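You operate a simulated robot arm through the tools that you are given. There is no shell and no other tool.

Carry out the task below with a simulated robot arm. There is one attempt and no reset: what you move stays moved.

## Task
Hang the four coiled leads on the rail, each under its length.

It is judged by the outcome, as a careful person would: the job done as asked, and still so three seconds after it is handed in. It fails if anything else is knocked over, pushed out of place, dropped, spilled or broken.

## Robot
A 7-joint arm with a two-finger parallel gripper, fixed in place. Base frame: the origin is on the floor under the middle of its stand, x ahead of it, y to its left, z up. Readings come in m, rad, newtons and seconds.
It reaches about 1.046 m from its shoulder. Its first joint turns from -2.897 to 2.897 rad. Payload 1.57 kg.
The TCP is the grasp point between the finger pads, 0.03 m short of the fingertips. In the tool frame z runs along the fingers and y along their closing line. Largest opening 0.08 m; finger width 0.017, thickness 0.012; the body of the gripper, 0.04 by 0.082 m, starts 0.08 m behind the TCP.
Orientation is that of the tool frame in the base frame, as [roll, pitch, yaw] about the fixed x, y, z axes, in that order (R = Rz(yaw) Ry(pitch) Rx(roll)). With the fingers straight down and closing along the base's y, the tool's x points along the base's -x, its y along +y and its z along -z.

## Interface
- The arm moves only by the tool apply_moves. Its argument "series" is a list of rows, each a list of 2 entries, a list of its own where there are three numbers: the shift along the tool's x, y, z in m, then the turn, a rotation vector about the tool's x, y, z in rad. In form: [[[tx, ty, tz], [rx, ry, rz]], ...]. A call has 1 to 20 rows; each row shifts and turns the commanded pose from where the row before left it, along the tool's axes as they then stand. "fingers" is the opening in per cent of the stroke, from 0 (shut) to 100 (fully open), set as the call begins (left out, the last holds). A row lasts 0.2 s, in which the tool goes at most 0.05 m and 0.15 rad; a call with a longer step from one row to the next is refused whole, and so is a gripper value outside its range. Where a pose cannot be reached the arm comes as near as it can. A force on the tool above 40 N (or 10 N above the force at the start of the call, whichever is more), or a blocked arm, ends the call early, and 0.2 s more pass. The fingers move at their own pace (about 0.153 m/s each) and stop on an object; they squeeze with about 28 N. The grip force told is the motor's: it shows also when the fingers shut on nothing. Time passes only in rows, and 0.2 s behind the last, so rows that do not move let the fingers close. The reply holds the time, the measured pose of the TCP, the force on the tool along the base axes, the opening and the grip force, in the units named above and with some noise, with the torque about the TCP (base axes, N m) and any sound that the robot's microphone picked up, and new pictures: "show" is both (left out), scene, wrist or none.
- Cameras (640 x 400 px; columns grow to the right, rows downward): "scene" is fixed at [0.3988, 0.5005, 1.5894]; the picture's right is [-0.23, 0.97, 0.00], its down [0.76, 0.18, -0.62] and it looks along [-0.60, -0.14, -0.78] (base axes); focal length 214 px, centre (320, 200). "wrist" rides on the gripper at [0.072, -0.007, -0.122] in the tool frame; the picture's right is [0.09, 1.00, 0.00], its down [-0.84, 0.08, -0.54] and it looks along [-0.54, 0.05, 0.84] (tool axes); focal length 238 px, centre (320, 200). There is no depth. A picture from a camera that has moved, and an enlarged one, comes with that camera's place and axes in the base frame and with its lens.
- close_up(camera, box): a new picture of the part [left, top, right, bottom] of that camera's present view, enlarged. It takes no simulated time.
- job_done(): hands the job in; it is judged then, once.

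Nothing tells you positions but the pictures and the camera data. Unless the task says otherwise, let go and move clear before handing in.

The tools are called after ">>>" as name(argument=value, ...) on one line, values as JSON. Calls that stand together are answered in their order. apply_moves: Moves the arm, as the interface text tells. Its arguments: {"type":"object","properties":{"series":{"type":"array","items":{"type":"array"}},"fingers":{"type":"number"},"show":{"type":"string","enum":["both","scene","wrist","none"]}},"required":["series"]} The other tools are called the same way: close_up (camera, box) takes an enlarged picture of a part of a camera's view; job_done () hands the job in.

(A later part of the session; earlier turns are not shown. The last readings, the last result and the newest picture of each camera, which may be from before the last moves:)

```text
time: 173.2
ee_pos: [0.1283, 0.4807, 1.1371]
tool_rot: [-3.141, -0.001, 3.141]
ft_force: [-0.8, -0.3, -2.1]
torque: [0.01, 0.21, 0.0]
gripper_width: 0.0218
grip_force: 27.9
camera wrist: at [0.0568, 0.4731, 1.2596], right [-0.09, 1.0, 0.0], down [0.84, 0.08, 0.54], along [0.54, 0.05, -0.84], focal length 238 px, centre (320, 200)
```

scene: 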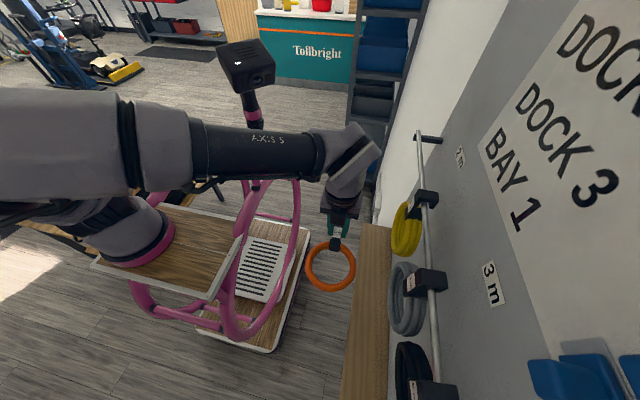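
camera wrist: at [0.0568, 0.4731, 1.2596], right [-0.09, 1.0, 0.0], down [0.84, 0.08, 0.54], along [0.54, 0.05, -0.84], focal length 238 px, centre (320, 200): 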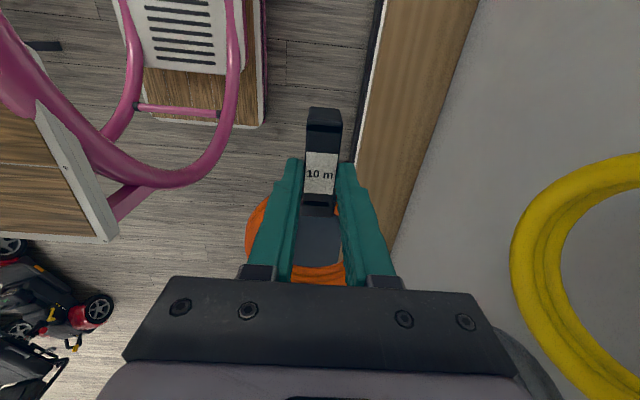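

Rolling and then pitching up here, slowly, to the hanging orientation.

>>> apply_moves(series=[[[0, -0.01, 0], [0, 0, 0]], [[0, -0.01, 0], [0, 0, 0]], [[0, 0, 0], [0, 0, 0.0982]], [[0, 0, 0], [0, 0, 0.0982]], [[0, 0, 0], [0, 0, 0.0982]], [[0, 0, 0], [0, 0, 0.0982]], [[0, 0, 0], [0, 0, 0.0982]], [[0, 0, 0], [0, 0, 0.0982]], [[0, 0, 0], [0, 0, 0.0982]], [[0, 0, 0], [0, 0, 0.0982]], [[0, 0, 0], [0, 0, 0.0982]], [[0, 0, 0], [0, 0, 0.0982]], [[0, 0, 0], [0, 0, 0.0982]], [[0, 0, 0], [0, 0, 0.0982]], [[0, 0, 0], [0, 0, 0.0982]], [[0, 0, 0], [0, 0, 0.0982]], [[0, 0, 0], [0, 0, 0.0982]], [[0, 0, 0], [0, 0, 0.0982]], [[0, 0, 0], [0, 0, 0]]], show="scene")

>>> apply_moves(series=[[[0, 0, 0], [0, 0.0982, 0]], [[0, 0, 0], [0, 0.0982, 0]], [[0, 0, 0], [0, 0.0982, 0]], [[0, 0, 0], [0, 0.0982, 0]], [[0, 0, 0], [0, 0.0982, 0]], [[0, 0, 0], [0, 0.0982, 0]], [[0, 0, 0], [0, 0.0982, 0]], [[0, 0, 0], [0, 0.0982, 0]], [[0, 0, 0], [0, 0, 0]]], show="scene")

```text
time: 177.2
ee_pos: [0.1291, 0.4607, 1.1382]
tool_rot: [-3.141, -0.001, 1.568]
ft_force: [-1.1, -0.6, -2.9]
torque: [0.24, 0.04, 0.03]
gripper_width: 0.0217
grip_force: 28.2
```

scene: 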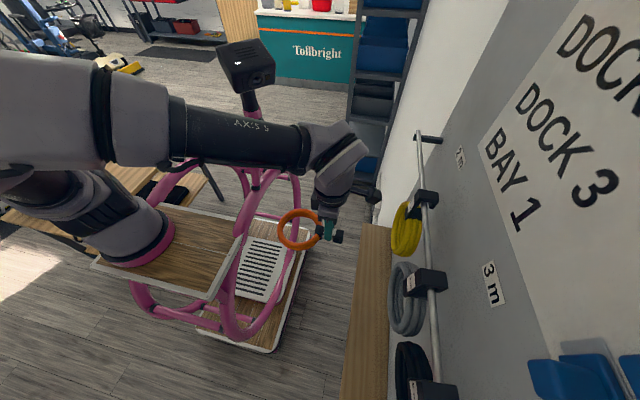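

```text
time: 179.2
ee_pos: [0.1286, 0.4603, 1.1388]
tool_rot: [3.141, -0.786, 1.568]
ft_force: [0.3, 0.3, -2.6]
torque: [0.06, -0.02, -0.02]
gripper_width: 0.0218
grip_force: 27.9
```

scene: 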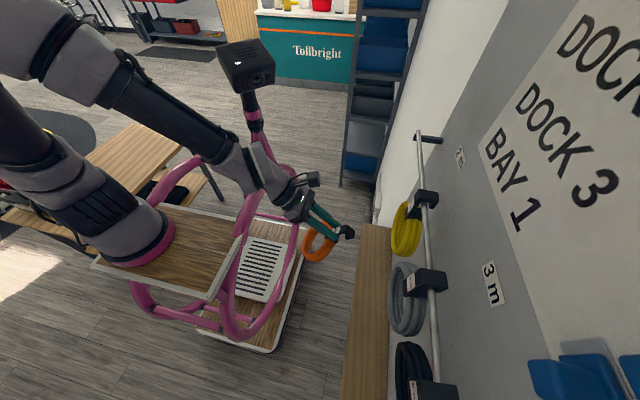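

The elbow is rising a bit here, so I'll shift to larger x before finishing the pitch.

>>> apply_moves(series=[[[0, 0.025, 0], [0, 0, 0]], [[0, 0.025, 0], [0, 0, 0]], [[0, 0.025, 0], [0, 0, 0]], [[0, 0.025, 0], [0, 0, 0]], [[0, 0.025, 0], [0, 0, 0]], [[0, 0.025, 0], [0, 0, 0]], [[0, 0.025, 0], [0, 0, 0]], [[0, 0.025, 0], [0, 0, 0]], [[0, 0.025, 0], [0, 0, 0]], [[0, 0.025, 0], [0, 0, 0]], [[0, 0, 0], [0, 0, 0]]], show="scene")

>>> apply_moves(series=[[[0, 0.01, 0], [0, 0.0982, 0]], [[0, 0.01, 0], [0, 0.0982, 0]], [[0, 0.01, 0], [0, 0.0982, 0]], [[0, 0.01, 0], [0, 0.0982, 0]], [[0, 0.01, 0], [0, 0.0982, 0]], [[0, 0, 0], [0, 0.0982, 0]], [[0, 0, 0], [0, 0.0982, 0]], [[0, 0, 0], [0, 0.0982, 0]], [[0, 0, 0], [0, 0, 0]]], show="both")

```text
time: 181.6
ee_pos: [0.3783, 0.4608, 1.1397]
tool_rot: [-3.141, -0.784, 1.57]
ft_force: [-0.4, -0.1, -2.8]
torque: [0.1, -0.03, 0.01]
gripper_width: 0.0218
grip_force: 28.0
```

scene: 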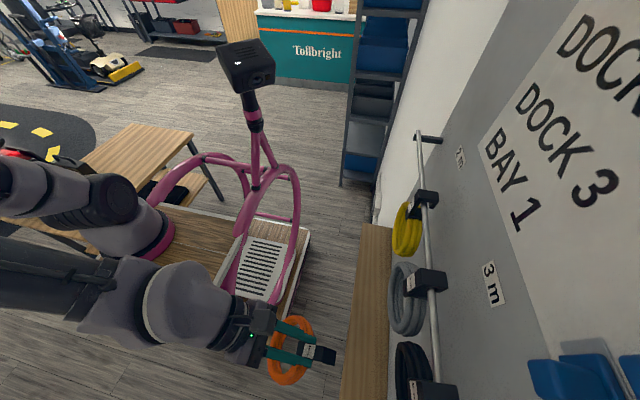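

```text
time: 183.6
ee_pos: [0.4272, 0.4585, 1.1381]
tool_rot: [0.012, -1.569, -1.585]
ft_force: [-1.0, -0.8, -3.3]
torque: [-0.09, -0.01, 0.02]
gripper_width: 0.0219
grip_force: 28.3
camera wrist: at [0.4224, 0.3371, 1.2113], right [1.0, 0.0, 0.09], down [0.08, -0.54, -0.84], along [0.05, 0.84, -0.54], focal length 238 px, centre (320, 200)
```

scene: 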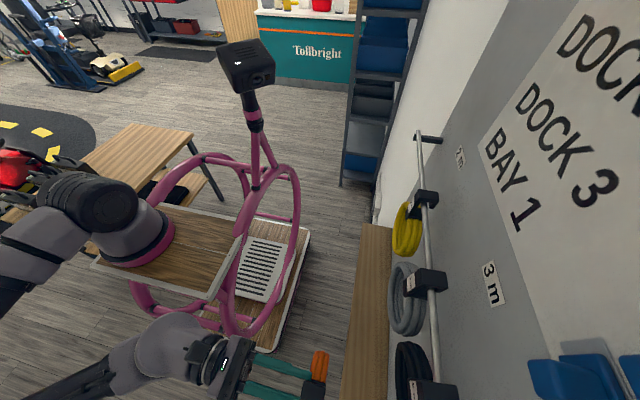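
wrist: 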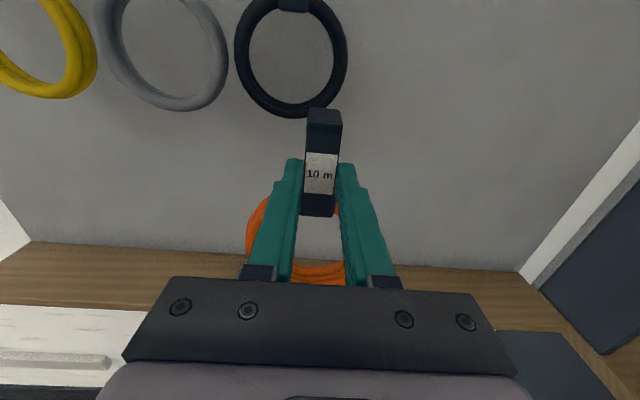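

In the hanging orientation with the elbow low. Traveling to the 10 m spot (x ≈ 0.743) in front of the hanging leads.

>>> apply_moves(series=[[[0.012, 0.025, 0], [0, 0, 0]], [[0.0125, 0.03, 0], [0, 0, 0]], [[0.0125, 0.03, 0], [0, 0, 0]], [[0.0125, 0.03, 0], [0, 0, 0]], [[0.0125, 0.03, 0], [0, 0, 0]], [[0.0125, 0.03, 0], [0, 0, 0]], [[0.0125, 0.03, 0], [0, 0, 0]], [[0.0125, 0.03, 0], [0, 0, 0]], [[0.0125, 0.03, 0], [0, 0, 0]], [[0.0125, 0.03, 0], [0, 0, 0]], [[0.0125, 0.02, 0], [0, 0, 0]], [[0.0125, 0, 0], [0, 0, 0]], [[0.0125, 0, 0.02], [0, 0, 0]], [[0, 0, 0.02], [0, 0, 0]], [[0, 0, 0], [0, 0, 0]]], show="both")

>>> close_up(camera="wrist", box=[220, 60, 420, 240])

```text
time: 186.8
ee_pos: [0.7439, 0.5014, 1.3007]
tool_rot: [0.176, -1.57, -1.75]
ft_force: [-0.6, -0.1, -3.7]
torque: [-0.13, 0.01, -0.01]
gripper_width: 0.0219
grip_force: 28.0
camera wrist: at [0.737, 0.3781, 1.3731], right [1.0, 0.0, 0.09], down [0.08, -0.54, -0.84], along [0.05, 0.84, -0.54], focal length 238 px, centre (320, 200)
```

scene: 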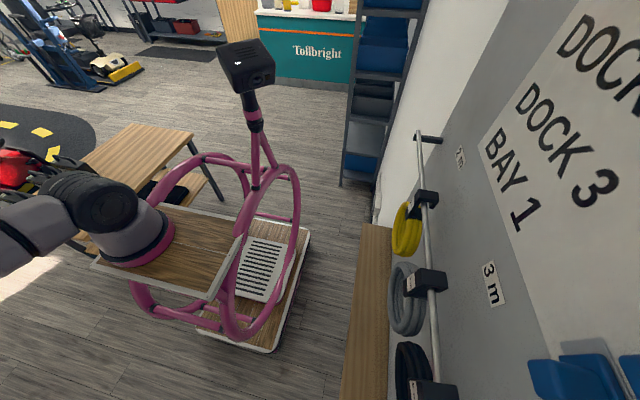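
wrist: 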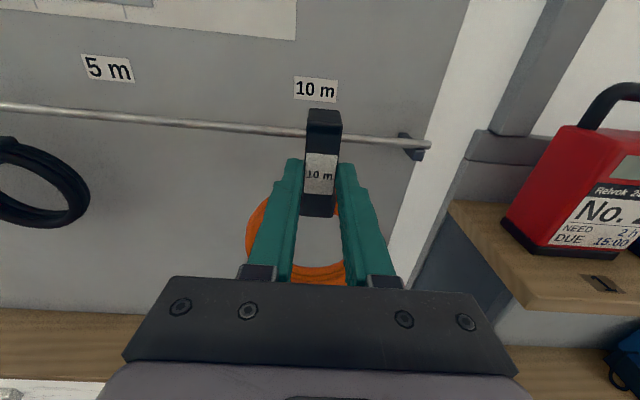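

```text
2.22 times, centred on (320, 150) of wrist
camera zoom: at [0.737, 0.3781, 1.3731], right [1.0, 0.0, 0.09], down [0.08, -0.54, -0.84], along [0.05, 0.84, -0.54], focal length 530 px, centre (320, 311)
```

zoom: 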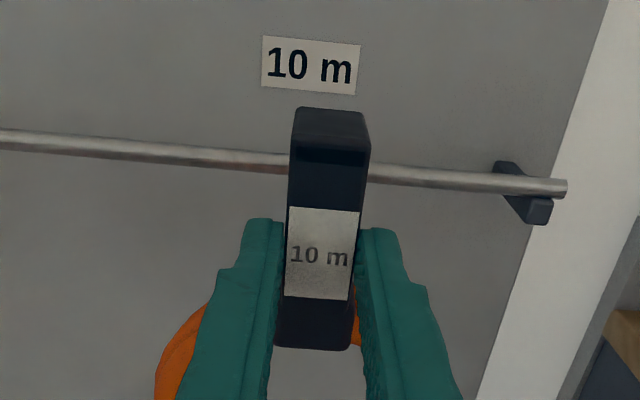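

The lead sits nominally in the grip. The 10 m sign is at x ≈ 0.739, so I'll nudge −4 mm and advance.

>>> apply_moves(series=[[[0.0005, -0.002, 0.018], [0, 0, 0]], [[0, -0.002, 0.018], [0, 0, 0]], [[0, 0, 0.013], [0, 0, 0]], [[0, 0, 0], [0, 0, 0]]], show="wrist")

>>> close_up(camera="wrist", box=[220, 60, 420, 240])

```text
time: 187.8
ee_pos: [0.7404, 0.5494, 1.3026]
tool_rot: [-0.195, -1.569, -1.374]
ft_force: [0.5, 0.2, -3.1]
torque: [-0.11, 0.0, 0.03]
gripper_width: 0.0217
grip_force: 28.0
camera wrist: at [0.7347, 0.4273, 1.3741], right [1.0, 0.0, 0.09], down [0.08, -0.54, -0.84], along [0.05, 0.84, -0.54], focal length 238 px, centre (320, 200)
```

wrist: 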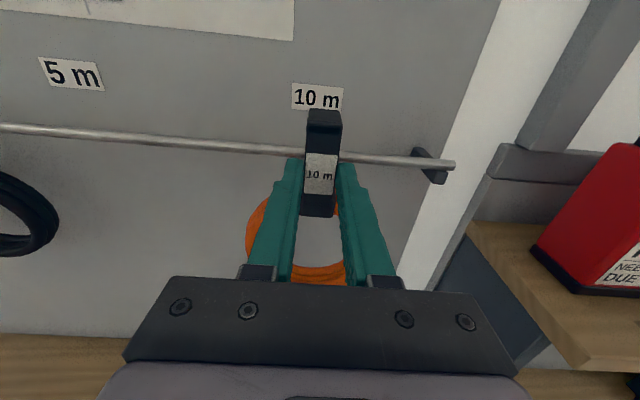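

```text
2.22 times, centred on (320, 150) of wrist
camera zoom: at [0.7347, 0.4273, 1.3741], right [1.0, 0.0, 0.09], down [0.08, -0.54, -0.84], along [0.05, 0.84, -0.54], focal length 530 px, centre (320, 311)
```

zoom: 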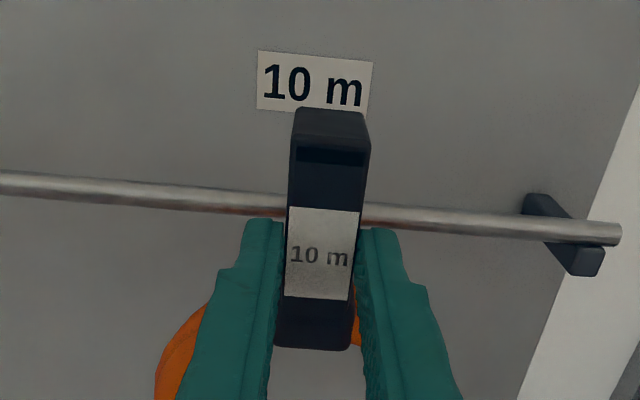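

Geometry is nominal. Advancing into the throat.

>>> apply_moves(series=[[[0, 0, 0.008], [0, 0, 0]], [[0, 0, 0.008], [0, 0, 0]]], show="none")

>>> apply_moves(series=[[[0, 0, 0.006], [0, 0, 0]], [[0, 0, 0.006], [0, 0, 0]]], show="none")

>>> apply_moves(series=[[[0, 0, 0.005], [0, 0, 0]], [[0, 0, 0], [0, 0, 0]]], show="wrist")

```text
time: 188.4
ee_pos: [0.7399, 0.5646, 1.302]
tool_rot: [0.042, -1.57, -1.612]
ft_force: [-0.5, -0.4, -3.1]
torque: [-0.15, -0.01, 0.05]
gripper_width: 0.0219
grip_force: 28.6
```

```text
time: 189.0
ee_pos: [0.7397, 0.5769, 1.3032]
tool_rot: [0.08, -1.568, -1.652]
ft_force: [0.4, -0.8, -2.5]
torque: [-0.12, 0.01, -0.03]
gripper_width: 0.0216
grip_force: 28.0
```

```text
time: 189.6
ee_pos: [0.7381, 0.5804, 1.3027]
tool_rot: [-0.347, -1.57, -1.224]
ft_force: [0.7, -0.5, -2.7]
torque: [-0.14, -0.03, 0.02]
gripper_width: 0.0216
grip_force: 28.1
camera wrist: at [0.7332, 0.459, 1.3746], right [1.0, 0.0, 0.09], down [0.08, -0.54, -0.84], along [0.05, 0.84, -0.54], focal length 238 px, centre (320, 200)
```

wrist: 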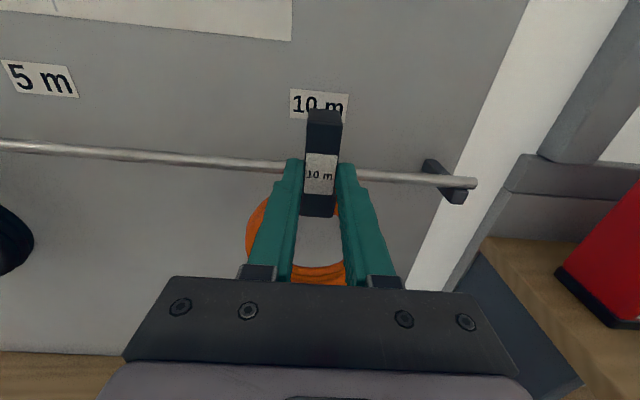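

No contact. Lowering with a small shift toward the wall.

>>> apply_moves(series=[[[-0.006, 0, 0.0005], [0, 0, 0]], [[-0.005, 0, 0.001], [0, 0, 0]]], show="none")

>>> apply_moves(series=[[[-0.004, 0, 0.001], [0, 0, 0]]], show="none")

>>> apply_moves(series=[[[-0.004, 0, 0.001], [0, 0, 0]]], show="none")

```text
time: 190.2
ee_pos: [0.7385, 0.5831, 1.2905]
tool_rot: [-0.21, -1.57, -1.362]
ft_force: [0.0, -0.3, -2.5]
torque: [-0.12, 0.02, 0.0]
gripper_width: 0.0215
grip_force: 27.6
```

```text
time: 190.6
ee_pos: [0.739, 0.5843, 1.2873]
tool_rot: [-0.077, -1.568, -1.493]
ft_force: [0.2, 1.0, -2.8]
torque: [-0.14, -0.02, -0.02]
gripper_width: 0.0215
grip_force: 28.2
```

```text
time: 191.0
ee_pos: [0.7392, 0.5862, 1.2826]
tool_rot: [-0.51, -1.57, -1.064]
ft_force: [0.4, 0.5, -3.5]
torque: [-0.1, -0.03, 0.02]
gripper_width: 0.0219
grip_force: 28.1
```

>>> apply_moves(series=[[[-0.004, 0, 0], [0, 0, 0]]], show="none")

>>> apply_moves(series=[[[-0.003, 0, 0], [0, 0, 0]]], show="none")

>>> apply_moves(series=[[[-0.002, 0, 0], [0, 0, 0]]], show="none")

```text
time: 191.4
ee_pos: [0.7405, 0.586, 1.2787]
tool_rot: [0.602, -1.569, -2.175]
ft_force: [0.1, -0.4, -2.8]
torque: [-0.14, 0.01, 0.01]
gripper_width: 0.0219
grip_force: 28.1
```

```text
time: 191.8
ee_pos: [0.7392, 0.5842, 1.2767]
tool_rot: [-0.535, -1.568, -1.036]
ft_force: [0.3, 0.4, -3.0]
torque: [-0.11, 0.0, -0.01]
gripper_width: 0.0217
grip_force: 28.7
```

```text
time: 192.2
ee_pos: [0.7381, 0.5854, 1.2735]
tool_rot: [0.233, -1.568, -1.805]
ft_force: [-0.2, -0.7, -2.8]
torque: [-0.12, -0.01, 0.01]
gripper_width: 0.0217
grip_force: 28.4
```

>>> apply_moves(series=[[[-0.002, 0, 0], [0, 0, 0]]], show="none")

>>> apply_moves(series=[[[-0.001, 0, 0], [0, 0, 0]]], show="wrist")

>>> close_up(camera="wrist", box=[220, 60, 420, 240])

```text
time: 192.6
ee_pos: [0.74, 0.5846, 1.2723]
tool_rot: [-0.053, -1.568, -1.52]
ft_force: [-0.2, -2.3, 6.4]
torque: [0.33, -0.03, 0.04]
gripper_width: 0.0215
grip_force: 27.4
```

```text
time: 193.0
ee_pos: [0.7384, 0.5853, 1.2736]
tool_rot: [0.144, -1.565, -1.717]
ft_force: [4.4, 4.8, 20.6]
torque: [0.59, 0.1, -0.13]
gripper_width: 0.0219
grip_force: 28.1
camera wrist: at [0.7334, 0.4625, 1.3456], right [1.0, 0.0, 0.09], down [0.08, -0.54, -0.84], along [0.05, 0.84, -0.54], focal length 238 px, centre (320, 200)
```

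wrist: 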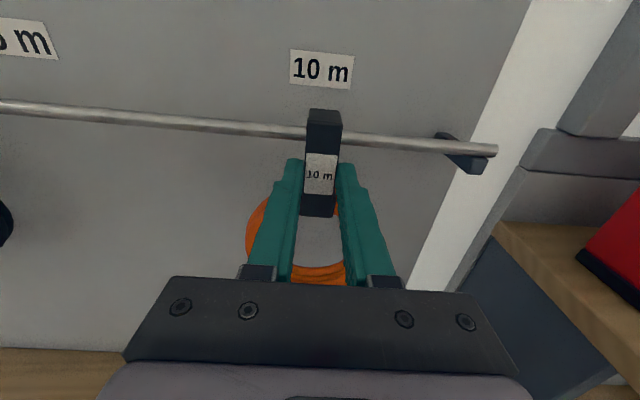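

```text
2.22 times, centred on (320, 150) of wrist
camera zoom: at [0.7334, 0.4625, 1.3456], right [1.0, 0.0, 0.09], down [0.08, -0.54, -0.84], along [0.05, 0.84, -0.54], focal length 530 px, centre (320, 311)
```

zoom: 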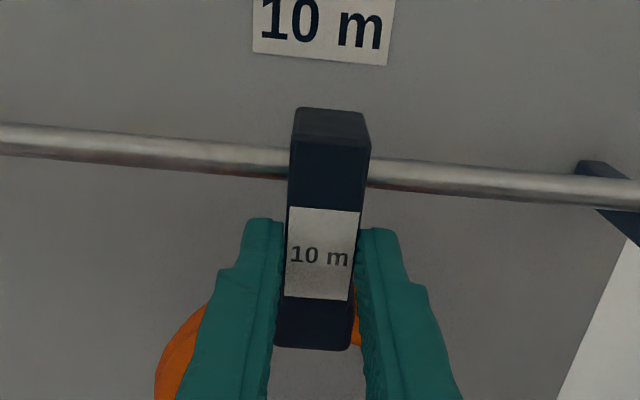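

Orange is seated under 10 m. I'll relieve the press and release.

>>> apply_moves(series=[[[0.0015, 0, 0], [0, 0, 0]]], show="none")

>>> apply_moves(series=[[[0, 0, 0], [0, 0, 0]], [[0, 0, 0], [0, 0, 0]]], fingers=55, show="wrist")

>>> apply_moves(series=[[[0, 0, -0.03], [0, 0, 0]], [[0, 0, -0.035], [0, 0, 0]], [[0, 0, -0.035], [0, 0, 0]], [[0, -0.04, 0], [0, 0, 0]], [[0, -0.04, 0], [0, 0, 0]], [[0, -0.04, 0], [0, 0, 0]], [[0, -0.04, 0], [0, 0, 0]], [[0, -0.04, 0], [0, 0, 0]], [[0, -0.04, 0], [0, 0, 0]], [[0, -0.04, 0], [0, 0, 0]], [[0.0015, -0.044, 0], [0, 0, 0]], [[0, 0, 0], [0, 0, 0]]], show="both")

```text
time: 193.4
ee_pos: [0.739, 0.5847, 1.2729]
tool_rot: [0.137, -1.568, -1.707]
ft_force: [5.3, 6.7, 23.0]
torque: [0.7, 0.08, -0.2]
gripper_width: 0.0216
grip_force: 27.8
```

```text
time: 194.0
ee_pos: [0.7394, 0.5849, 1.2713]
tool_rot: [-0.667, -1.569, -0.906]
ft_force: [0.6, 0.0, 0.4]
torque: [0.01, -0.03, 0.03]
gripper_width: 0.0438
grip_force: 0.1
camera wrist: at [0.7335, 0.4629, 1.3435], right [1.0, 0.0, 0.09], down [0.08, -0.54, -0.84], along [0.05, 0.84, -0.54], focal length 238 px, centre (320, 200)
```

wrist: 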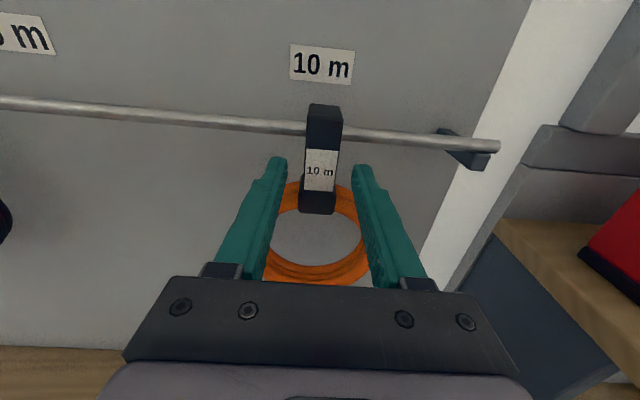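

```text
time: 196.6
ee_pos: [0.4145, 0.4846, 1.2737]
tool_rot: [-0.183, -1.57, -1.389]
ft_force: [0.0, 0.2, -0.4]
torque: [0.02, 0.02, 0.02]
gripper_width: 0.0439
grip_force: 0.1
camera wrist: at [0.4086, 0.3624, 1.3467], right [1.0, 0.0, 0.09], down [0.08, -0.54, -0.84], along [0.05, 0.84, -0.54], focal length 238 px, centre (320, 200)
```

scene: 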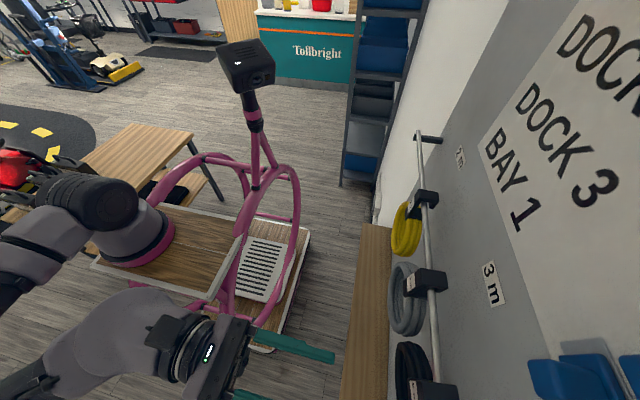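
wrist: 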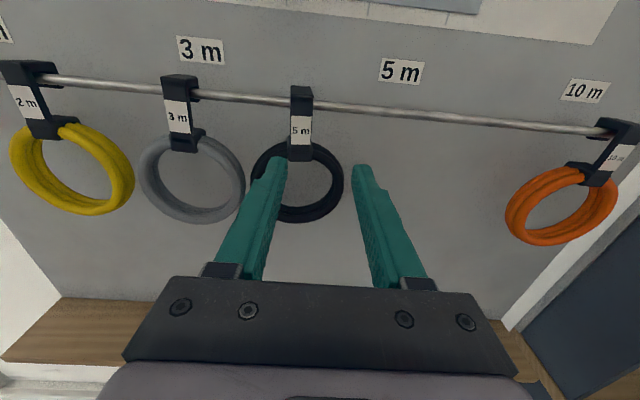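

All four are on the rail. Black appears at x ≈ 0.397 (nudged slightly). I'll align with it, grip it and slide it back under 5 m.

>>> apply_moves(series=[[[0, -0.0175, 0], [0, 0, 0]], [[0, 0, 0], [0, 0, 0]]], show="none")

>>> close_up(camera="wrist", box=[200, 60, 440, 260])

```text
time: 197.2
ee_pos: [0.397, 0.4848, 1.2743]
tool_rot: [-0.02, -1.568, -1.554]
ft_force: [-0.7, 0.6, -0.5]
torque: [0.0, 0.0, -0.02]
gripper_width: 0.044
grip_force: 0.0
```

```text
2.00 times, centred on (320, 160) of wrist
camera zoom: at [0.3911, 0.3631, 1.3461], right [1.0, 0.0, 0.09], down [0.08, -0.54, -0.84], along [0.05, 0.84, -0.54], focal length 477 px, centre (320, 280)
```

zoom: 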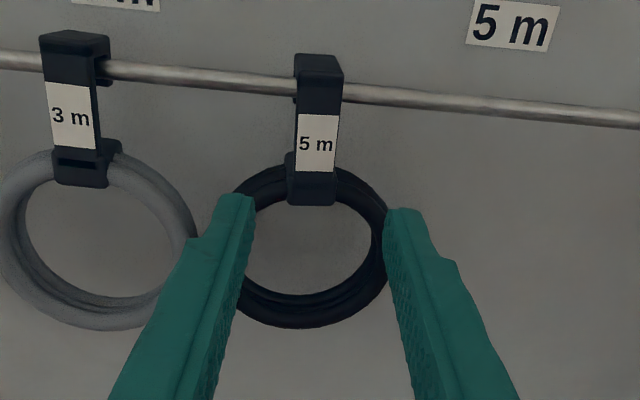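

>>> apply_moves(series=[[[-0.0005, -0.001, 0.035], [0, 0, 0]], [[0, 0, 0.035], [0, 0, 0]], [[0, 0, 0.02], [0, 0, 0]], [[0, 0, 0.0095], [0, 0, 0]]], show="wrist")

>>> apply_moves(series=[[[0, 0, 0], [0, 0, 0]], [[0, 0, 0], [0, 0, 0]], [[0, 0, 0], [0, 0, 0]]], fingers=0, show="wrist")

>>> close_up(camera="wrist", box=[220, 60, 420, 240])

```text
time: 198.2
ee_pos: [0.3969, 0.584, 1.2717]
tool_rot: [0.092, -1.569, -1.662]
ft_force: [-0.1, 0.1, 0.2]
torque: [-0.03, 0.02, -0.01]
gripper_width: 0.0441
grip_force: 0.1
camera wrist: at [0.3912, 0.4624, 1.345], right [1.0, 0.0, 0.09], down [0.08, -0.54, -0.84], along [0.05, 0.84, -0.54], focal length 238 px, centre (320, 200)
```

wrist: 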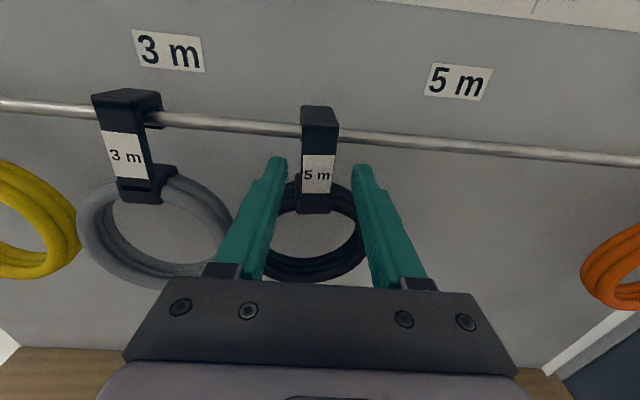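

```text
time: 199.0
ee_pos: [0.3979, 0.5856, 1.2731]
tool_rot: [-0.104, -1.57, -1.471]
ft_force: [0.2, -1.5, 0.0]
torque: [0.02, -0.13, -0.01]
gripper_width: 0.0218
grip_force: 27.9
camera wrist: at [0.3912, 0.4624, 1.3448], right [1.0, 0.0, 0.09], down [0.08, -0.54, -0.84], along [0.05, 0.84, -0.54], focal length 238 px, centre (320, 200)
```

wrist: 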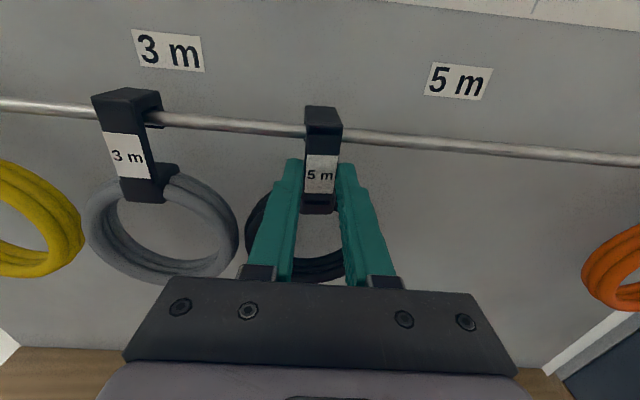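

```text
2.22 times, centred on (320, 150) of wrist
camera zoom: at [0.3912, 0.4624, 1.3448], right [1.0, 0.0, 0.09], down [0.08, -0.54, -0.84], along [0.05, 0.84, -0.54], focal length 530 px, centre (320, 311)
```

zoom: 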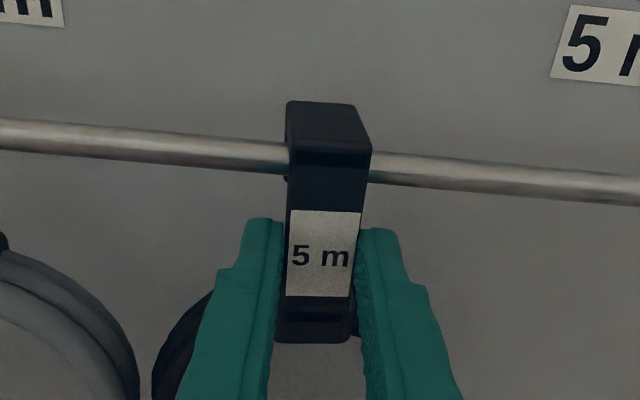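

Gripped. Lifting 4 mm and sliding to x ≈ 0.507.

>>> apply_moves(series=[[[0.004, 0, 0], [0, 0, 0]], [[0, 0.02, 0], [0, 0, 0]], [[0, 0.025, 0], [0, 0, 0]], [[0, 0.025, 0], [0, 0, 0]], [[0, 0.025, 0], [0, 0, 0]], [[0, 0.014, 0], [0, 0, 0]], [[-0.002, 0, 0], [0, 0, 0]]], show="wrist")

>>> apply_moves(series=[[[-0.002, 0, 0], [0, 0, 0]]], show="none")

```text
time: 200.6
ee_pos: [0.5047, 0.5851, 1.2746]
tool_rot: [-0.209, -1.57, -1.362]
ft_force: [0.4, -0.5, -3.2]
torque: [-0.13, 0.03, 0.02]
gripper_width: 0.022
grip_force: 28.1
camera wrist: at [0.4995, 0.4633, 1.3468], right [1.0, 0.0, 0.09], down [0.08, -0.54, -0.84], along [0.05, 0.84, -0.54], focal length 238 px, centre (320, 200)
```

wrist: 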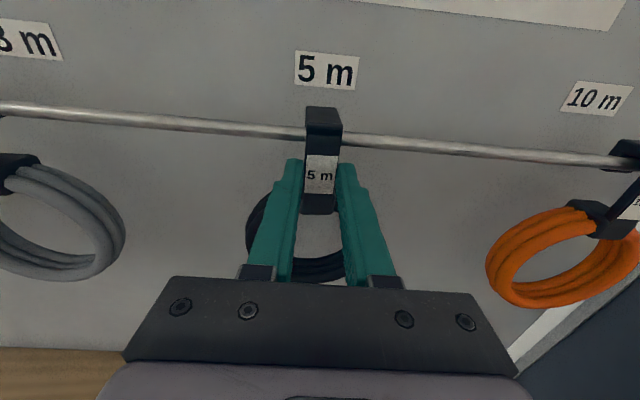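

```text
time: 201.0
ee_pos: [0.5052, 0.5852, 1.2728]
tool_rot: [0.038, -1.569, -1.612]
ft_force: [0.0, -0.4, -3.4]
torque: [-0.17, 0.05, 0.02]
gripper_width: 0.0217
grip_force: 27.6
```

>>> apply_moves(series=[[[-0.002, 0, 0], [0, 0, 0]]], show="none")

>>> apply_moves(series=[[[-0.001, 0, 0], [0, 0, 0]]], show="none")

```text
time: 201.4
ee_pos: [0.5039, 0.5853, 1.2738]
tool_rot: [0.327, -1.568, -1.901]
ft_force: [0.2, 2.4, 6.1]
torque: [0.13, 0.13, -0.04]
gripper_width: 0.0221
grip_force: 28.8
```

```text
time: 201.8
ee_pos: [0.5057, 0.5852, 1.2729]
tool_rot: [0.418, -1.566, -1.989]
ft_force: [1.6, 5.6, 16.8]
torque: [0.47, 0.02, -0.04]
gripper_width: 0.0219
grip_force: 27.7
```

Black is seated under 5 m. Releasing, then moving in front of the yellow lead at y ≈ 0.50 with the elbow low.

>>> apply_moves(series=[[[0.001, 0, 0], [0, 0, 0]], [[0, 0, 0], [0, 0, 0]], [[0, 0, 0], [0, 0, 0]]], fingers=55, show="wrist")

>>> apply_moves(series=[[[0, 0, -0.03], [0, 0, 0]], [[0, 0, -0.03], [0, 0, 0]], [[0, 0, -0.015], [0, 0, 0]], [[0.003, -0.03, 0], [0, 0, 0]], [[0, -0.03, 0], [0, 0, 0]], [[0, -0.03, 0], [0, 0, 0]], [[0, -0.03, 0], [0, 0, 0]], [[0, -0.03, 0], [0, 0, 0]], [[0, -0.03, 0], [0, 0, 0]], [[0, -0.03, 0], [0, 0, 0]], [[0, -0.03, 0], [0, 0, 0]], [[0, 0, 0], [0, 0, 0]]], show="both")

```text
time: 202.6
ee_pos: [0.5044, 0.585, 1.2707]
tool_rot: [-0.13, -1.569, -1.444]
ft_force: [0.8, 0.4, -0.2]
torque: [0.03, -0.01, 0.03]
gripper_width: 0.0439
grip_force: 0.0
camera wrist: at [0.4995, 0.4625, 1.3437], right [1.0, 0.0, 0.09], down [0.08, -0.54, -0.84], along [0.05, 0.84, -0.54], focal length 238 px, centre (320, 200)
```

wrist: 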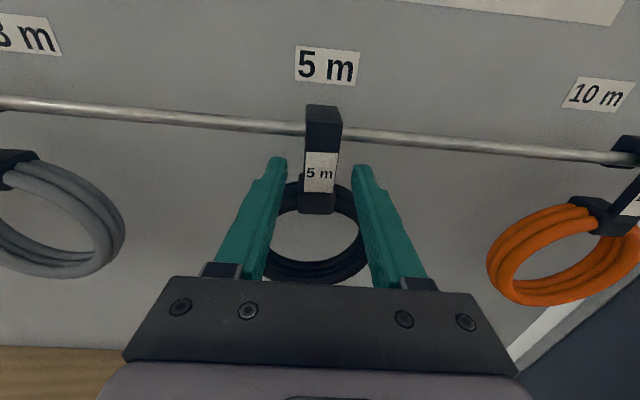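

```text
time: 205.2
ee_pos: [0.2654, 0.5105, 1.2748]
tool_rot: [-0.022, -1.569, -1.547]
ft_force: [0.8, -1.0, -0.2]
torque: [0.01, -0.01, -0.02]
gripper_width: 0.0438
grip_force: 0.1
camera wrist: at [0.2601, 0.3886, 1.3471], right [1.0, 0.0, 0.09], down [0.08, -0.54, -0.84], along [0.05, 0.84, -0.54], focal length 238 px, centre (320, 200)
```

scene: 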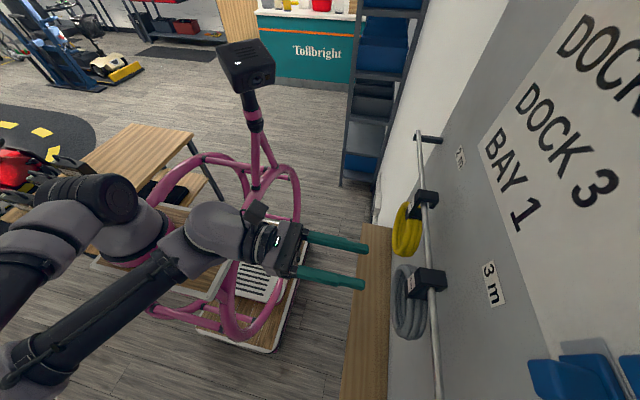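
wrist: 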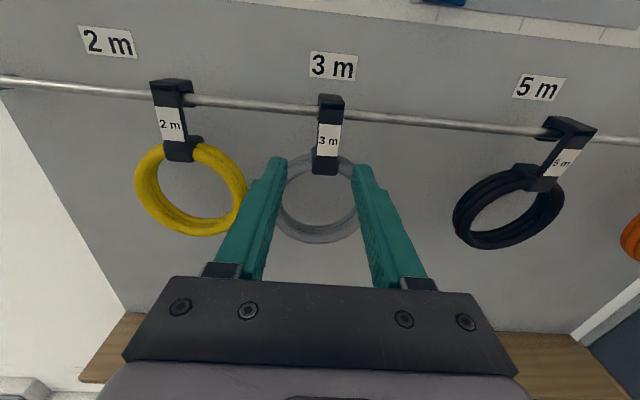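

Posture good and grey is centred under 3 m. Continuing to yellow at x ≈ 0.132.

>>> apply_moves(series=[[[0, -0.025, 0], [0, 0, 0]], [[0, -0.025, 0], [0, 0, 0]], [[0, -0.025, 0], [0, 0, 0]], [[0, -0.025, 0], [0, 0, 0]], [[0, -0.025, 0], [0, 0, 0]], [[0, -0.007, 0], [0, 0, 0]], [[0, 0, 0], [0, 0, 0]]], show="both")

>>> close_up(camera="wrist", box=[200, 60, 440, 260])

```text
time: 206.8
ee_pos: [0.1345, 0.511, 1.2745]
tool_rot: [-0.114, -1.568, -1.458]
ft_force: [0.3, 0.0, -0.1]
torque: [0.02, 0.01, 0.01]
gripper_width: 0.0438
grip_force: 0.1
camera wrist: at [0.1281, 0.3886, 1.3464], right [1.0, 0.0, 0.09], down [0.08, -0.54, -0.84], along [0.05, 0.84, -0.54], focal length 238 px, centre (320, 200)
```

scene: 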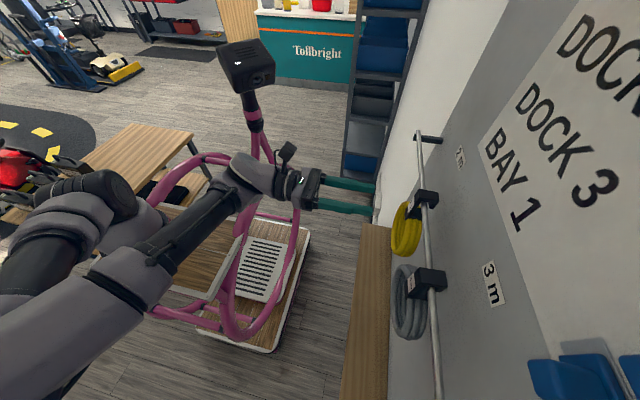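
wrist: 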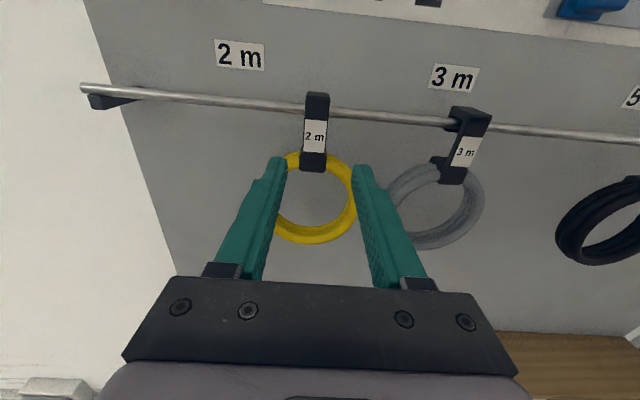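

```text
2.00 times, centred on (320, 160) of wrist
camera zoom: at [0.1281, 0.3886, 1.3464], right [1.0, 0.0, 0.09], down [0.08, -0.54, -0.84], along [0.05, 0.84, -0.54], focal length 477 px, centre (320, 280)
```

zoom: 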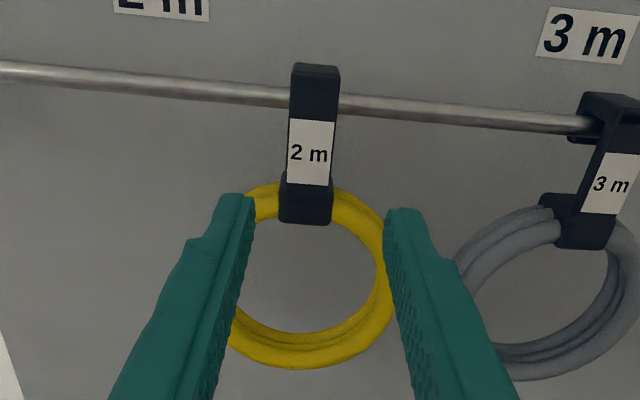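

Shifting 4.5 mm to centre on yellow's strap, then advancing and gripping.

>>> apply_moves(series=[[[0, -0.0045, 0], [0, 0, 0]], [[0, 0, 0.03], [0, 0, 0]], [[0, 0, 0.025], [0, 0, 0]], [[0, 0, 0.012], [0, 0, 0]], [[0, 0, 0.008], [0, 0, 0]], [[0, 0, 0], [0, 0, 0]]], show="wrist")

>>> close_up(camera="wrist", box=[220, 60, 420, 240])

>>> close_up(camera="scene", box=[350, 150, 450, 250])

```text
time: 208.2
ee_pos: [0.1302, 0.586, 1.2737]
tool_rot: [0.114, -1.568, -1.688]
ft_force: [0.2, 0.0, 0.9]
torque: [-0.02, -0.01, 0.0]
gripper_width: 0.044
grip_force: 0.1
camera wrist: at [0.1234, 0.464, 1.3467], right [1.0, 0.0, 0.09], down [0.08, -0.54, -0.84], along [0.05, 0.84, -0.54], focal length 238 px, centre (320, 200)
```

wrist: 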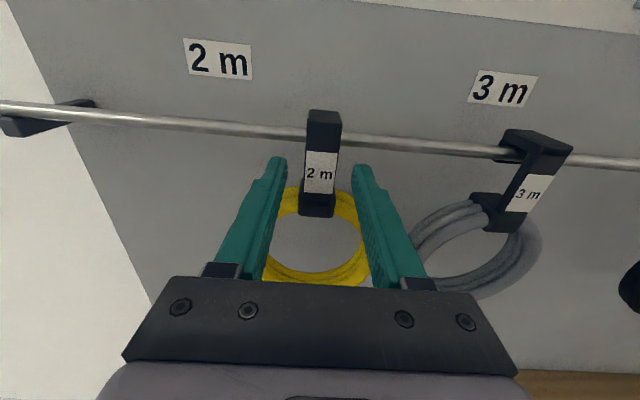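

```text
2.22 times, centred on (320, 150) of wrist
camera zoom: at [0.1234, 0.464, 1.3467], right [1.0, 0.0, 0.09], down [0.08, -0.54, -0.84], along [0.05, 0.84, -0.54], focal length 530 px, centre (320, 311)
```

zoom: 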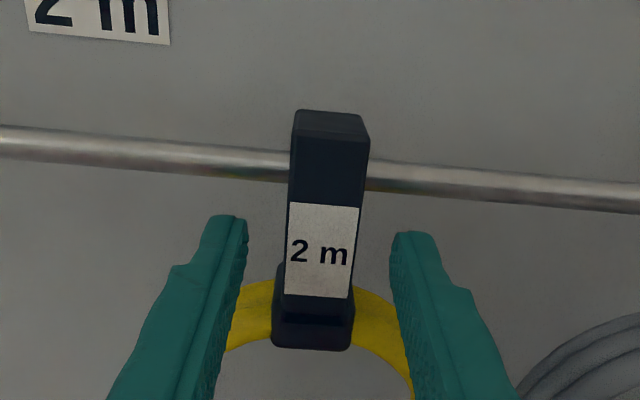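

```text
4.00 times, centred on (400, 200) of scene
camera zoom: at [0.3988, 0.5005, 1.5894], right [-0.23, 0.97, 0.0], down [0.76, 0.18, -0.62], along [-0.6, -0.14, -0.78], focal length 858 px, centre (0, 200)
```

zoom: 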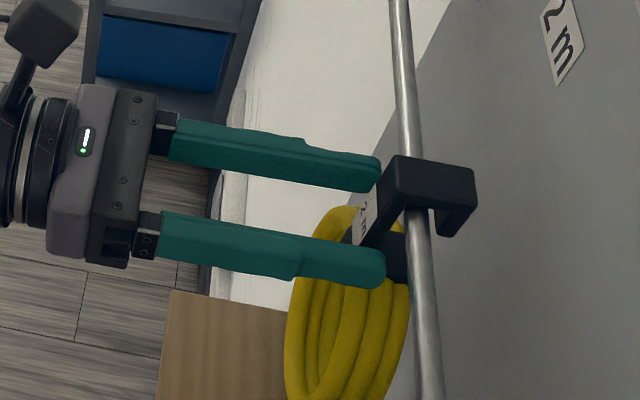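

Fingers straddle the strap nicely. Closing, lifting slightly and sliding to the 2 m sign (x ≈ 0.042).

>>> apply_moves(series=[[[0, 0, 0], [0, 0, 0]], [[0, 0, 0], [0, 0, 0]], [[0, 0, 0], [0, 0, 0]]], fingers=0, show="none")

>>> apply_moves(series=[[[0.002, 0, 0], [0, 0, 0]], [[0.0015, 0, 0], [0, 0, 0]], [[0, -0.015, 0], [0, 0, 0]], [[0, 0, 0], [0, 0, 0]]], show="both")

```text
time: 209.0
ee_pos: [0.1294, 0.5866, 1.2735]
tool_rot: [-0.008, -1.57, -1.563]
ft_force: [-0.4, 1.4, -0.3]
torque: [-0.05, -0.03, -0.03]
gripper_width: 0.022
grip_force: 27.8
```

```text
time: 210.0
ee_pos: [0.1142, 0.5866, 1.278]
tool_rot: [-0.281, -1.569, -1.291]
ft_force: [-0.5, -0.7, -4.1]
torque: [-0.13, 0.01, -0.03]
gripper_width: 0.0215
grip_force: 28.0
camera wrist: at [0.1088, 0.4639, 1.3506], right [1.0, 0.0, 0.09], down [0.08, -0.54, -0.84], along [0.05, 0.84, -0.54], focal length 238 px, centre (320, 200)
```

scene: 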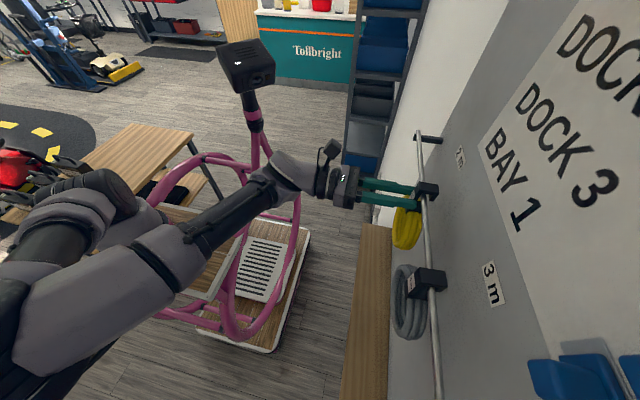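
wrist: 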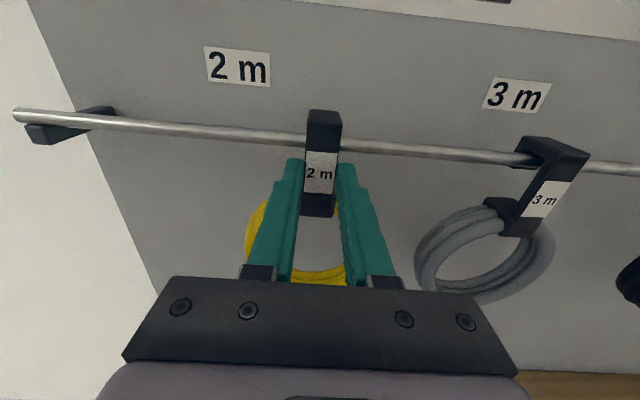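

>>> apply_moves(series=[[[0, -0.018, 0], [0, 0, 0]], [[0, -0.018, 0], [0, 0, 0]], [[0, 0, 0], [0, 0, 0]]], show="scene")

>>> apply_moves(series=[[[0, -0.018, 0], [0, 0, 0]], [[0, -0.017, 0], [0, 0, 0]], [[0, 0, 0], [0, 0, 0]]], show="both")

```text
time: 210.8
ee_pos: [0.0779, 0.5858, 1.2764]
tool_rot: [3.076, -1.57, 1.634]
ft_force: [-0.1, 0.9, -3.0]
torque: [-0.08, 0.03, -0.02]
gripper_width: 0.0218
grip_force: 28.0
```

scene: 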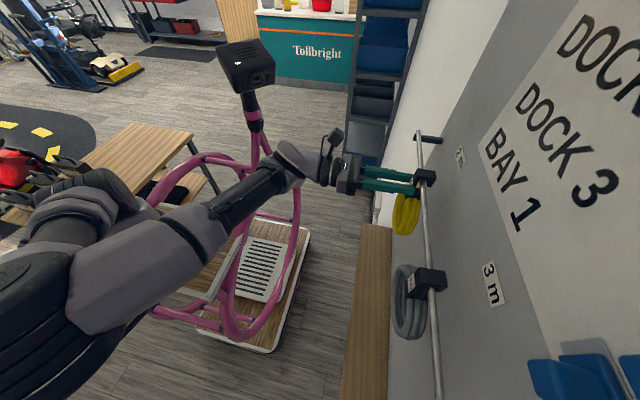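

```text
time: 211.6
ee_pos: [0.044, 0.5845, 1.2762]
tool_rot: [0.09, -1.57, -1.663]
ft_force: [0.7, 0.1, -2.7]
torque: [-0.08, -0.01, 0.01]
gripper_width: 0.0216
grip_force: 27.8
camera wrist: at [0.0375, 0.4627, 1.3487], right [1.0, 0.0, 0.09], down [0.08, -0.54, -0.84], along [0.05, 0.84, -0.54], focal length 238 px, centre (320, 200)
```

scene: 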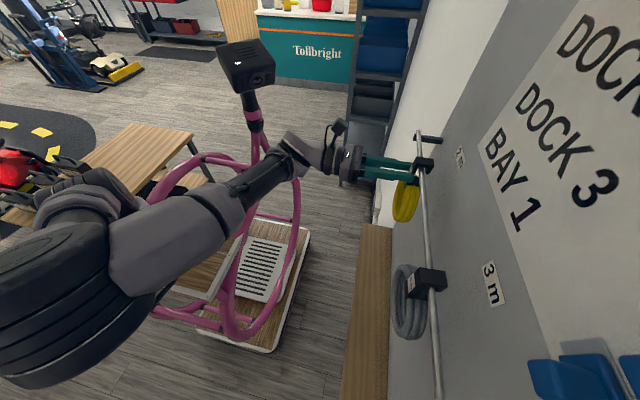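
wrist: 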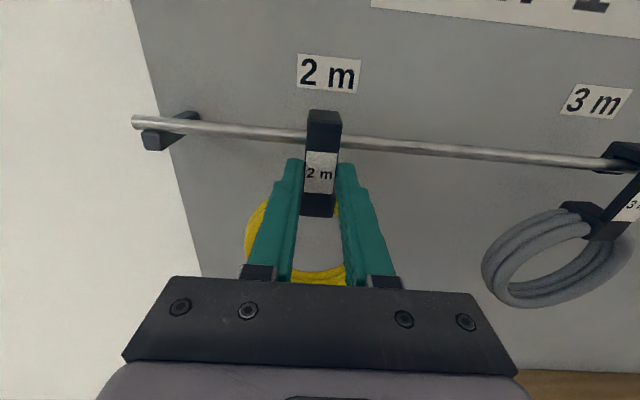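

Yellow is right under the 2 m sign. Lowering until seated.

>>> apply_moves(series=[[[-0.002, 0, 0], [0, 0, 0]]], show="none")

>>> apply_moves(series=[[[-0.0015, 0, 0], [0, 0, 0]]], show="none")

>>> apply_moves(series=[[[-0.001, 0, 0], [0, 0, 0]]], show="none")

```text
time: 212.0
ee_pos: [0.0434, 0.5857, 1.2754]
tool_rot: [-0.364, -1.569, -1.209]
ft_force: [-0.4, 0.2, -3.0]
torque: [-0.06, 0.0, -0.01]
gripper_width: 0.0216
grip_force: 28.4
```

```text
time: 212.4
ee_pos: [0.0426, 0.586, 1.274]
tool_rot: [-0.058, -1.57, -1.515]
ft_force: [0.3, -1.8, -0.5]
torque: [-0.02, 0.02, -0.01]
gripper_width: 0.0216
grip_force: 28.3
```

```text
time: 212.8
ee_pos: [0.0435, 0.585, 1.2743]
tool_rot: [0.067, -1.565, -1.636]
ft_force: [-1.9, 3.0, 7.7]
torque: [0.24, -0.03, 0.05]
gripper_width: 0.0218
grip_force: 27.7
```

Seated (+8 N). Releasing, then retreating.

>>> apply_moves(series=[[[0, 0, 0], [0, 0, 0]], [[0, 0, 0], [0, 0, 0]]], fingers=55, show="wrist")

>>> apply_moves(series=[[[0, 0, -0.025], [0, 0, 0]], [[0, 0, -0.025], [0, 0, 0]], [[0, 0, -0.025], [0, 0, 0]], [[0, 0.025, 0], [0, 0, 0]], [[0, 0.03, 0], [0, 0, 0]], [[0, 0.03, 0], [0, 0, 0]], [[0, 0.03, 0], [0, 0, 0]], [[0, 0.03, 0], [0, 0, 0]], [[0, 0.03, 0], [0, 0, 0]], [[0, 0.03, 0], [0, 0, 0]], [[0, 0.03, -0.01], [0, 0, 0]], [[0, 0.03, -0.02], [0, 0, 0]], [[0, 0.03, -0.02], [0, 0, 0]], [[0, 0.03, -0.02], [0, 0, 0]], [[0, 0, 0], [0, 0, 0]]], show="both")

```text
time: 213.4
ee_pos: [0.0439, 0.5856, 1.272]
tool_rot: [0.002, -1.57, -1.573]
ft_force: [0.1, 0.2, -0.5]
torque: [-0.02, 0.03, 0.0]
gripper_width: 0.0438
grip_force: 0.1
camera wrist: at [0.0375, 0.4631, 1.3453], right [1.0, 0.0, 0.09], down [0.08, -0.54, -0.84], along [0.05, 0.84, -0.54], focal length 238 px, centre (320, 200)
```

wrist: 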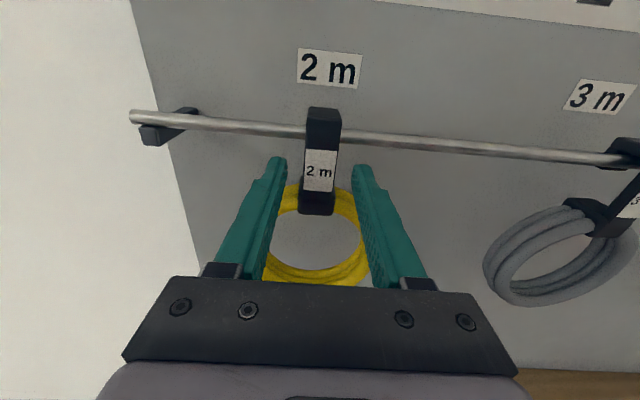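

```text
time: 216.6
ee_pos: [0.3667, 0.4408, 1.2737]
tool_rot: [0.033, -1.569, -1.604]
ft_force: [0.8, 1.3, 0.6]
torque: [0.0, 0.01, -0.01]
gripper_width: 0.044
grip_force: 0.0
camera wrist: at [0.3617, 0.3187, 1.3466], right [1.0, 0.0, 0.09], down [0.08, -0.54, -0.84], along [0.05, 0.84, -0.54], focal length 238 px, centre (320, 200)
```

scene: 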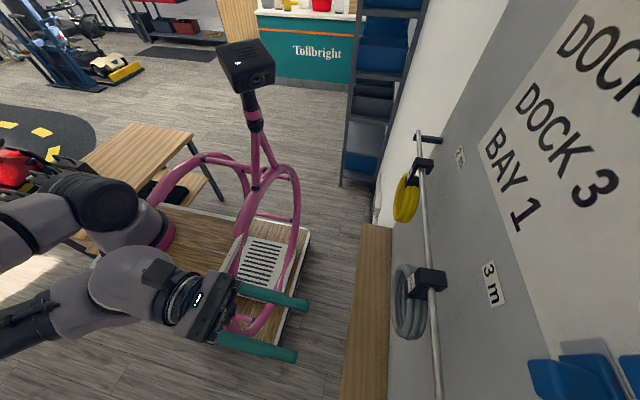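
wrist: 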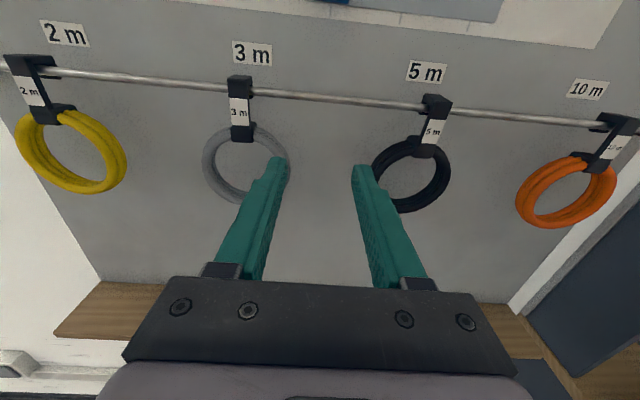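

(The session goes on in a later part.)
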